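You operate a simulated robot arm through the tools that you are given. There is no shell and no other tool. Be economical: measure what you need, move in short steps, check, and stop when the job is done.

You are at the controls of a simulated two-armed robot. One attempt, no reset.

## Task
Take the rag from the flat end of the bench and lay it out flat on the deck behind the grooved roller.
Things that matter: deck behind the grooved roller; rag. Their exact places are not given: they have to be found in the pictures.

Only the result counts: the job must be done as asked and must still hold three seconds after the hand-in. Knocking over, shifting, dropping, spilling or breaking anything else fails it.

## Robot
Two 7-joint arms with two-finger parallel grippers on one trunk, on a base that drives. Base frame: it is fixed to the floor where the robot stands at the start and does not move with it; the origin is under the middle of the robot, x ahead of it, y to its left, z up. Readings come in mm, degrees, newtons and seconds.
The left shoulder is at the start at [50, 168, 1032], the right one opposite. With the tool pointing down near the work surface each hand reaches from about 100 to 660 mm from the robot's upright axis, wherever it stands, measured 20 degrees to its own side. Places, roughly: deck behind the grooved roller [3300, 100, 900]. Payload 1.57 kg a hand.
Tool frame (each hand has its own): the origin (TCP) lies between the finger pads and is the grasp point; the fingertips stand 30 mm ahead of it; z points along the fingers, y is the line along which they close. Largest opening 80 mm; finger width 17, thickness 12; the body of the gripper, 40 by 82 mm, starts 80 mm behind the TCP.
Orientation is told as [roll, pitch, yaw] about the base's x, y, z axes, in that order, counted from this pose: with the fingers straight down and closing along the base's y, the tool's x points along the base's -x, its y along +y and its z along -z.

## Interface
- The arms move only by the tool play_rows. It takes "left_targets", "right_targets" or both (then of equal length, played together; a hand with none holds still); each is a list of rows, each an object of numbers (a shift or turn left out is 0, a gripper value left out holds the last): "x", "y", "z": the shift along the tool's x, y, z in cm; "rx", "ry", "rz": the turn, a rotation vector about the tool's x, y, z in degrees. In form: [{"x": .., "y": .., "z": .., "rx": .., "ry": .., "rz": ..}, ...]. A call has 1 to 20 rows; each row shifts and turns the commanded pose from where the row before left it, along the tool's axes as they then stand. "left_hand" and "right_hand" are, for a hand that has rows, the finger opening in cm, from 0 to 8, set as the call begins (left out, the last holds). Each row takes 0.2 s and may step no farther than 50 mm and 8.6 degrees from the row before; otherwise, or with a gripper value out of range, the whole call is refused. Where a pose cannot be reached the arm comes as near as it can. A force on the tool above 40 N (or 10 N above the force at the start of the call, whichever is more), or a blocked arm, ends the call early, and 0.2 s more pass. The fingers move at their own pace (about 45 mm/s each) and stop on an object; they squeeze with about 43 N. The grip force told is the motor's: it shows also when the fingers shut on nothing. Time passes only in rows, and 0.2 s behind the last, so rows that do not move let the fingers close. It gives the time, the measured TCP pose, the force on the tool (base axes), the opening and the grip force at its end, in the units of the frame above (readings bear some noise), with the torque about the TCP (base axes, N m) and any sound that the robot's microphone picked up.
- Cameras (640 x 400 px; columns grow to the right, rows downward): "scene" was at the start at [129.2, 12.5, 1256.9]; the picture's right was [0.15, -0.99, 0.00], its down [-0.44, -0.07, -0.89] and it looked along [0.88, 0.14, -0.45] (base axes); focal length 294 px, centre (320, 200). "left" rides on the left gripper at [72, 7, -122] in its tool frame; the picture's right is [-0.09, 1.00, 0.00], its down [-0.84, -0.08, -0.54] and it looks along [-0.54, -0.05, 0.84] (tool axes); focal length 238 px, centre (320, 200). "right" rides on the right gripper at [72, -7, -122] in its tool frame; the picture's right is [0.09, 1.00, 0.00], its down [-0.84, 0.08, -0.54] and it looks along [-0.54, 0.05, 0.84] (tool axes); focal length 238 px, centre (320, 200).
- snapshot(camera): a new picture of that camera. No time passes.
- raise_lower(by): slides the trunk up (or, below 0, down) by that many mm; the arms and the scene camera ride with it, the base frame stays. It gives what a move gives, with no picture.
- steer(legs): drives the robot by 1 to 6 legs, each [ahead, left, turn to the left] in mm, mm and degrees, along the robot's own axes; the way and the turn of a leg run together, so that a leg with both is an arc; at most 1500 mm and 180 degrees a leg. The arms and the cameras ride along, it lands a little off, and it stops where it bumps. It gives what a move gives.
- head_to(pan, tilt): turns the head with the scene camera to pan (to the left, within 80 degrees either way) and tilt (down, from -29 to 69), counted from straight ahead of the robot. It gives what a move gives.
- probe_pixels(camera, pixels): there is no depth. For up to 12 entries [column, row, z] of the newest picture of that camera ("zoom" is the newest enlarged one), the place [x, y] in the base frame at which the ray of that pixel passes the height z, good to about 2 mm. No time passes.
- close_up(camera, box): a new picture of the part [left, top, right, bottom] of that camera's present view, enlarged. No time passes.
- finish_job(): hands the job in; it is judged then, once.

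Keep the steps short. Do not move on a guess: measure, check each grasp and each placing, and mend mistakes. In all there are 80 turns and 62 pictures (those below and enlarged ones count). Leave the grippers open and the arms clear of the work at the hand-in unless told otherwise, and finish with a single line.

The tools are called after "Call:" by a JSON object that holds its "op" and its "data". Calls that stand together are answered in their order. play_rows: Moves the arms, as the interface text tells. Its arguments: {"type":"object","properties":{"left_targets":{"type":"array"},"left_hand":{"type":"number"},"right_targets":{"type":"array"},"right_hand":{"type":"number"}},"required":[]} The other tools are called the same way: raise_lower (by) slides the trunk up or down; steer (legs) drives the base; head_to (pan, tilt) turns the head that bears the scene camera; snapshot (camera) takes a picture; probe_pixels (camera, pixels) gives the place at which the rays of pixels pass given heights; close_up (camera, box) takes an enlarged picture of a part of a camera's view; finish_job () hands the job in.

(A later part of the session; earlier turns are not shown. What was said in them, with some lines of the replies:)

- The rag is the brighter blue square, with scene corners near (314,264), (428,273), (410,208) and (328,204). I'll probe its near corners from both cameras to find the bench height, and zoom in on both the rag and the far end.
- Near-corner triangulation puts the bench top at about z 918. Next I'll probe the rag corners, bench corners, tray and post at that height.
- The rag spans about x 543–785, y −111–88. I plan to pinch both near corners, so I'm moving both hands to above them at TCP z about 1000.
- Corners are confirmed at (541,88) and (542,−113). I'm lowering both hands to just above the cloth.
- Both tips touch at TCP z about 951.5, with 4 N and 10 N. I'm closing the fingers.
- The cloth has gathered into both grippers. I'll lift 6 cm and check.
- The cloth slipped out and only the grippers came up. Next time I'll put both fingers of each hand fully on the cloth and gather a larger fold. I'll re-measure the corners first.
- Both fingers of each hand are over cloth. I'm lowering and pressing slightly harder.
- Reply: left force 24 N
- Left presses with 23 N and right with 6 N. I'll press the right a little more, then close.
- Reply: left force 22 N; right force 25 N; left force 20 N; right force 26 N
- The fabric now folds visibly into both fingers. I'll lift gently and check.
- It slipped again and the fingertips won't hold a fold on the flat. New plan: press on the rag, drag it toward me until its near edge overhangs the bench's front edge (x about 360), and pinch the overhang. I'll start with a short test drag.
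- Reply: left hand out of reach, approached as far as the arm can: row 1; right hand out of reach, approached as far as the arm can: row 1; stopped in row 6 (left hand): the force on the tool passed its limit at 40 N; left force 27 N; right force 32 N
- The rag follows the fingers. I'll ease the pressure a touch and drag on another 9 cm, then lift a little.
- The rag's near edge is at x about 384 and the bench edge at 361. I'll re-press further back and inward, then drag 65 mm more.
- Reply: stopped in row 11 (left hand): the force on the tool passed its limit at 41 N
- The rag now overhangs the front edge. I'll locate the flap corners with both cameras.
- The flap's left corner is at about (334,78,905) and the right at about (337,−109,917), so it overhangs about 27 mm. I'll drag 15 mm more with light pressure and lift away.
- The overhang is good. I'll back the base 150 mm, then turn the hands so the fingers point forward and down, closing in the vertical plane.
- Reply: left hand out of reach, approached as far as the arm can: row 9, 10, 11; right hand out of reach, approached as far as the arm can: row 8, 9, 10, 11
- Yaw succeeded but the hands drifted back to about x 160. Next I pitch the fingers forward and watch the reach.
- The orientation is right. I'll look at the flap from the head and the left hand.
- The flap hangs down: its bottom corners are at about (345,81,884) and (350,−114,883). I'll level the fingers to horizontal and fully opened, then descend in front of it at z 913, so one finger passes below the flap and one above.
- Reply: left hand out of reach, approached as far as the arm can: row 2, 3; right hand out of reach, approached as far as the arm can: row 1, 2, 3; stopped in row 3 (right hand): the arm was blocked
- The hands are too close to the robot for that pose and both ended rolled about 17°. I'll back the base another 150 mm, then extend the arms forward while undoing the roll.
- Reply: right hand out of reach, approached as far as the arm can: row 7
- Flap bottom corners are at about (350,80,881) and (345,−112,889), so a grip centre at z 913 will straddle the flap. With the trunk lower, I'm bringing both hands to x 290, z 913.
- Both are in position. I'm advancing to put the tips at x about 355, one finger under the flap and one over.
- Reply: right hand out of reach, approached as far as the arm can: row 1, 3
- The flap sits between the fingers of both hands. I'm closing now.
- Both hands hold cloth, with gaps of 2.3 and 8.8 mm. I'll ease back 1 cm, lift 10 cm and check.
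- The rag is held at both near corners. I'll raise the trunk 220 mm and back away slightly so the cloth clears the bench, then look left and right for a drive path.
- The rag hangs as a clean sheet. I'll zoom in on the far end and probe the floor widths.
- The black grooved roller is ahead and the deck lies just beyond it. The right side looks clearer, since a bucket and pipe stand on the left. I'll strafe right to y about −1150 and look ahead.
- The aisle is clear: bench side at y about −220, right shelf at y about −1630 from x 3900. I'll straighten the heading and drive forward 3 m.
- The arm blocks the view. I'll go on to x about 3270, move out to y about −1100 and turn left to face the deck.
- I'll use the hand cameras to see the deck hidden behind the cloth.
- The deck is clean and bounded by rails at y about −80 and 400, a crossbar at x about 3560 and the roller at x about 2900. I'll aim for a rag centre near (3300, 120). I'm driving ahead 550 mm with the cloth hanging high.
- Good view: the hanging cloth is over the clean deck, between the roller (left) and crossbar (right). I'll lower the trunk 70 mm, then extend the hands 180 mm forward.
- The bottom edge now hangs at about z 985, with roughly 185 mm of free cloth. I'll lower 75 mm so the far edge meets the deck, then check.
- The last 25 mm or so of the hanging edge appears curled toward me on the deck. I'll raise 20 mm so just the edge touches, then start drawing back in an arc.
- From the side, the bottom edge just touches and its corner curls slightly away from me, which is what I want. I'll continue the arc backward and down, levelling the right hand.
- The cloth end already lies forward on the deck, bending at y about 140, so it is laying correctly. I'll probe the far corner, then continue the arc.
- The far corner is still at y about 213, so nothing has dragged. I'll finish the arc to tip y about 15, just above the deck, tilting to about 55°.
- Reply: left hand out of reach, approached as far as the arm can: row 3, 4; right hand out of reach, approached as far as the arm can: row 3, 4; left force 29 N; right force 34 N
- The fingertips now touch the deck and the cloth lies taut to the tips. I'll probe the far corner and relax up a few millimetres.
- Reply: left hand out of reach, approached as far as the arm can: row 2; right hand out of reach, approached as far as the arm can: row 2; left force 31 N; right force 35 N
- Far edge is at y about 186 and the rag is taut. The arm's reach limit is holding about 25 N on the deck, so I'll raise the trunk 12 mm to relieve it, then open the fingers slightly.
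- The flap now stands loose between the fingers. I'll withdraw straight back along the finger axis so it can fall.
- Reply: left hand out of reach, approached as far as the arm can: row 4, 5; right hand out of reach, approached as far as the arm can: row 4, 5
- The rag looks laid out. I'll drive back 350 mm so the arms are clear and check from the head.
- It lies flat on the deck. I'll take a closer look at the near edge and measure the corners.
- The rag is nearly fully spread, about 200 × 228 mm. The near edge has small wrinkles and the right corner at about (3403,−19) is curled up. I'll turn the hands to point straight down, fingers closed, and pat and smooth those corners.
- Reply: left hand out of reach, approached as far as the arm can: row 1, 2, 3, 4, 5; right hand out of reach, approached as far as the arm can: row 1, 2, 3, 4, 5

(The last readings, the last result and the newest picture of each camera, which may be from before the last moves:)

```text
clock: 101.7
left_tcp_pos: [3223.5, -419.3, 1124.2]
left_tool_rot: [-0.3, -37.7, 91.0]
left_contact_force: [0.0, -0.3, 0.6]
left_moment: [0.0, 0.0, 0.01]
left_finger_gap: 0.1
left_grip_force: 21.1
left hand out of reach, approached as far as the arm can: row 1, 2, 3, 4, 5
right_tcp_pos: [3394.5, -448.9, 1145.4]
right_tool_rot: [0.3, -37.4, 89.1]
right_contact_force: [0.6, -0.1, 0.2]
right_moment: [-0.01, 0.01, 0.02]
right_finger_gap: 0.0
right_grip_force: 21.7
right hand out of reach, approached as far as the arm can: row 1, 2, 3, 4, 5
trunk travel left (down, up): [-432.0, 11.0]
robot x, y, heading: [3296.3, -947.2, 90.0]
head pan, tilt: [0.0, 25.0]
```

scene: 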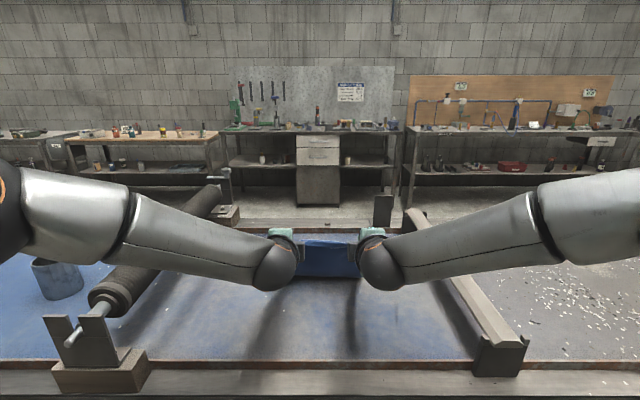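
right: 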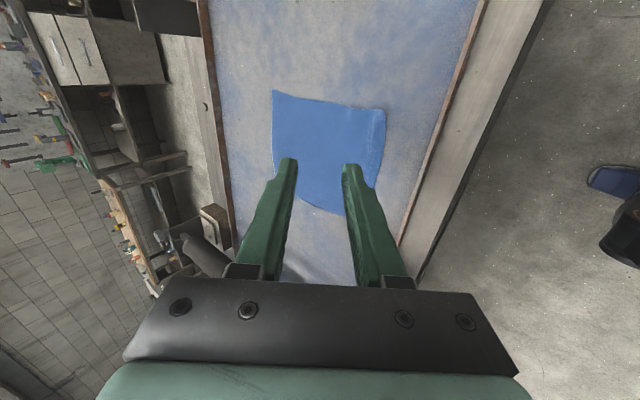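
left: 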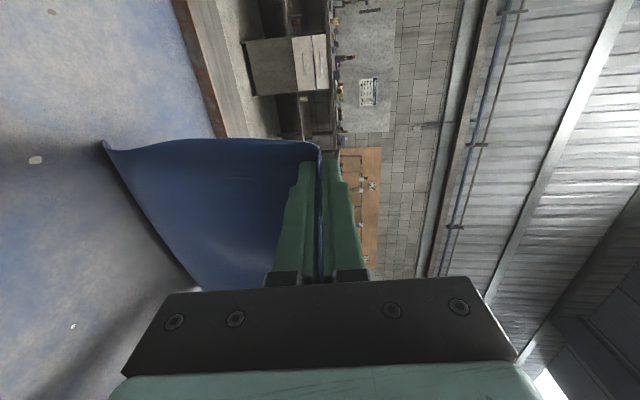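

Call:
{"op": "play_rows", "data": {"left_targets": [{"ry": 7.54}, {"ry": 7.54}, {"ry": 7.54}, {"ry": 7.54}, {"ry": 7.54}, {}], "right_targets": [{"ry": 7.5}, {"ry": 7.5}, {"ry": 7.5}, {"ry": 7.5}, {"ry": 7.5}, {}]}}

Call:
{"op": "steer", "data": {"legs": [[350, 0, 0]]}}

Call:
{"op": "raise_lower", "data": {"by": -110}}

```text
clock: 103.1
left_tcp_pos: [3222.6, -418.2, 1124.5]
left_tool_rot: [-0.3, 0.1, 90.6]
left_contact_force: [-0.1, -0.2, -0.2]
left_moment: [0.0, 0.03, 0.02]
left_finger_gap: 0.1
left_grip_force: 21.3
right_tcp_pos: [3394.5, -449.0, 1146.2]
right_tool_rot: [0.1, 0.2, 89.4]
right_contact_force: [0.5, -1.4, -0.8]
right_moment: [-0.01, 0.0, 0.0]
right_finger_gap: 0.0
right_grip_force: 21.5
trunk travel left (down, up): [-432.0, 11.0]
robot x, y, heading: [3295.4, -945.6, 90.0]
head pan, tilt: [0.0, 25.0]
```

```text
clock: 105.4
left_tcp_pos: [3222.3, -68.2, 1125.9]
left_tool_rot: [-0.1, -0.1, 90.6]
left_contact_force: [-0.6, -0.9, -0.1]
left_moment: [-0.03, 0.01, 0.0]
left_finger_gap: 0.1
left_grip_force: 21.3
right_tcp_pos: [3393.9, -98.7, 1146.3]
right_tool_rot: [0.1, 0.2, 89.5]
right_contact_force: [0.0, 0.2, -0.3]
right_moment: [0.0, 0.02, -0.01]
right_finger_gap: 0.0
right_grip_force: 21.5
trunk travel left (down, up): [-432.0, 11.0]
robot x, y, heading: [3293.7, -593.7, 89.7]
head pan, tilt: [0.0, 25.0]
```

```text
clock: 106.8
left_tcp_pos: [3221.5, -69.0, 1014.6]
left_tool_rot: [-0.1, -0.2, 90.7]
left_contact_force: [1.0, -0.1, -0.4]
left_moment: [0.0, 0.01, 0.01]
left_finger_gap: 0.0
left_grip_force: 21.6
right_tcp_pos: [3393.7, -100.0, 1036.3]
right_tool_rot: [0.1, 0.0, 89.4]
right_contact_force: [0.5, -0.3, 1.8]
right_moment: [-0.02, 0.01, 0.01]
right_finger_gap: 0.0
right_grip_force: 21.1
trunk travel left (down, up): [-322.0, 121.0]
robot x, y, heading: [3293.8, -593.7, 90.0]
head pan, tilt: [0.0, 25.0]
```

The hands point straight down. I'm moving over the two near corners and lowering to just above the cloth.

Call:
{"op": "play_rows", "data": {"left_targets": [{"x": -2.05}, {"x": -2.05}, {"z": 2.9}, {"z": 2.6}, {"z": 0.2}, {}], "right_targets": [{"x": -3.75}, {"x": -3.75, "y": 0.1}, {"z": 3.9}, {"z": 3.6}, {"z": 0.3}, {}]}}

Call:
{"op": "play_rows", "data": {"left_targets": [{"z": 0.2}, {"z": 0.2}, {"z": 0.15}, {}], "right_targets": [{"z": 0.2}, {"z": 0.2}, {"z": 0.15}, {}]}}

```text
clock: 108.2
left_tcp_pos: [3221.9, -25.8, 956.6]
left_tool_rot: [-0.1, -0.1, 90.6]
left_contact_force: [0.5, 0.3, 0.0]
left_moment: [-0.03, -0.01, 0.0]
left_finger_gap: 0.1
left_grip_force: 20.7
right_tcp_pos: [3394.7, -23.8, 956.2]
right_tool_rot: [0.2, 0.1, 89.4]
right_contact_force: [-0.1, -0.7, 0.1]
right_moment: [-0.01, -0.01, 0.03]
right_finger_gap: 0.0
right_grip_force: 21.6
trunk travel left (down, up): [-322.0, 121.0]
robot x, y, heading: [3299.5, -597.5, 90.1]
head pan, tilt: [0.0, 25.0]
```

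```text
clock: 109.2
left_tcp_pos: [3221.4, -27.9, 952.3]
left_tool_rot: [-0.2, -0.1, 90.7]
left_contact_force: [-0.2, -0.8, 1.6]
left_moment: [0.02, -0.03, 0.03]
left_finger_gap: 0.0
left_grip_force: 21.0
right_tcp_pos: [3395.1, -24.5, 952.5]
right_tool_rot: [0.0, 0.2, 89.2]
right_contact_force: [-0.4, -0.1, -0.2]
right_moment: [-0.03, -0.01, -0.01]
right_finger_gap: 0.1
right_grip_force: 21.4
trunk travel left (down, up): [-322.0, 121.0]
robot x, y, heading: [3295.3, -596.2, 90.2]
head pan, tilt: [0.0, 25.0]
```

Just touching. I'll press 2 mm, draw both corners outward and back about 10 mm, then lift.

Call:
{"op": "play_rows", "data": {"left_targets": [{"z": 0.1}, {"z": 0.1}, {"y": 0.4, "x": 0.3}, {"y": 0.4, "x": 0.3}, {}, {"z": -1}, {"z": -4}, {"z": -4}, {}], "right_targets": [{"z": 0.15}, {"z": 0.15}, {"y": -0.4, "x": 0.4}, {"y": -0.4, "x": 0.4}, {}, {"z": -1}, {"z": -4}, {"z": -4}, {}]}}

Call:
{"op": "raise_lower", "data": {"by": 110}}

Call:
{"op": "steer", "data": {"legs": [[-350, 0, 0]]}}

Call:
{"op": "close_up", "data": {"camera": "scene", "box": [270, 210, 374, 275]}}

```text
clock: 111.2
left_tcp_pos: [3212.4, -32.3, 1038.7]
left_tool_rot: [-0.2, -0.1, 90.7]
left_contact_force: [0.5, -0.3, 0.6]
left_moment: [-0.01, -0.02, 0.01]
left_finger_gap: 0.1
left_grip_force: 21.6
right_tcp_pos: [3402.0, -31.2, 1039.3]
right_tool_rot: [0.1, 0.2, 89.3]
right_contact_force: [0.1, 0.2, 0.0]
right_moment: [0.02, -0.01, 0.0]
right_finger_gap: 0.2
right_grip_force: 21.1
trunk travel left (down, up): [-322.0, 121.0]
robot x, y, heading: [3295.3, -593.3, 89.8]
head pan, tilt: [0.0, 25.0]
```

```text
clock: 112.6
left_tcp_pos: [3213.4, -32.4, 1147.8]
left_tool_rot: [-0.2, 0.0, 90.7]
left_contact_force: [1.0, -0.4, 0.1]
left_moment: [-0.02, 0.01, 0.01]
left_finger_gap: 0.0
left_grip_force: 21.6
right_tcp_pos: [3402.8, -32.4, 1150.4]
right_tool_rot: [0.1, 0.1, 89.4]
right_contact_force: [0.0, -0.6, 0.9]
right_moment: [-0.02, 0.0, 0.01]
right_finger_gap: 0.2
right_grip_force: 21.5
trunk travel left (down, up): [-432.0, 11.0]
robot x, y, heading: [3299.7, -596.2, 90.1]
head pan, tilt: [0.0, 25.0]
```

```text
clock: 114.9
left_tcp_pos: [3212.0, -376.8, 1148.7]
left_tool_rot: [-0.1, -0.1, 90.7]
left_contact_force: [0.1, -0.7, 0.0]
left_moment: [0.03, 0.01, -0.01]
left_finger_gap: 0.2
left_grip_force: 21.7
right_tcp_pos: [3401.2, -375.4, 1150.1]
right_tool_rot: [0.1, 0.1, 89.4]
right_contact_force: [0.2, -0.3, 0.0]
right_moment: [0.03, -0.01, 0.0]
right_finger_gap: 0.1
right_grip_force: 21.8
trunk travel left (down, up): [-432.0, 11.0]
robot x, y, heading: [3294.3, -938.4, 90.0]
head pan, tilt: [0.0, 25.0]
```

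```text
6.15 times, centred on (322, 242) of scene
```

zoom: 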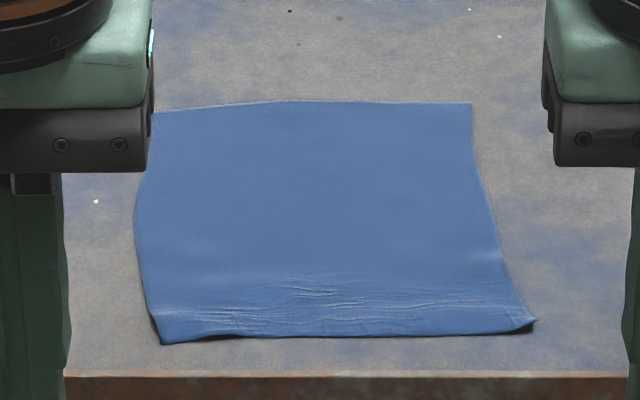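

The rag now lies flat with its corners down. I'll open both grippers clear of the work before handing in.

Call:
{"op": "play_rows", "data": {"left_targets": [{}, {}, {}, {}, {}], "right_targets": [{}, {}, {}, {}, {}], "left_hand": 8, "right_hand": 8}}

Call:
{"op": "finish_job", "data": {}}

```text
clock: 116.1
left_tcp_pos: [3211.9, -376.2, 1148.5]
left_tool_rot: [-0.2, -0.1, 90.8]
left_contact_force: [-0.1, 0.0, 0.4]
left_moment: [0.01, 0.05, -0.02]
left_finger_gap: 80.0
left_grip_force: 0.1
right_tcp_pos: [3402.6, -374.4, 1150.3]
right_tool_rot: [0.1, 0.1, 89.4]
right_contact_force: [0.3, 0.1, -0.9]
right_moment: [0.01, 0.01, -0.03]
right_finger_gap: 79.6
right_grip_force: 0.1
trunk travel left (down, up): [-432.0, 11.0]
robot x, y, heading: [3296.9, -937.7, 90.1]
head pan, tilt: [0.0, 25.0]
```

```text
The job is handed in.
```

The rag is laid out flat on the deck behind the grooved roller, with only slight wrinkles along its near edge; the grippers are open, the arms are clear, and the job is handed in.
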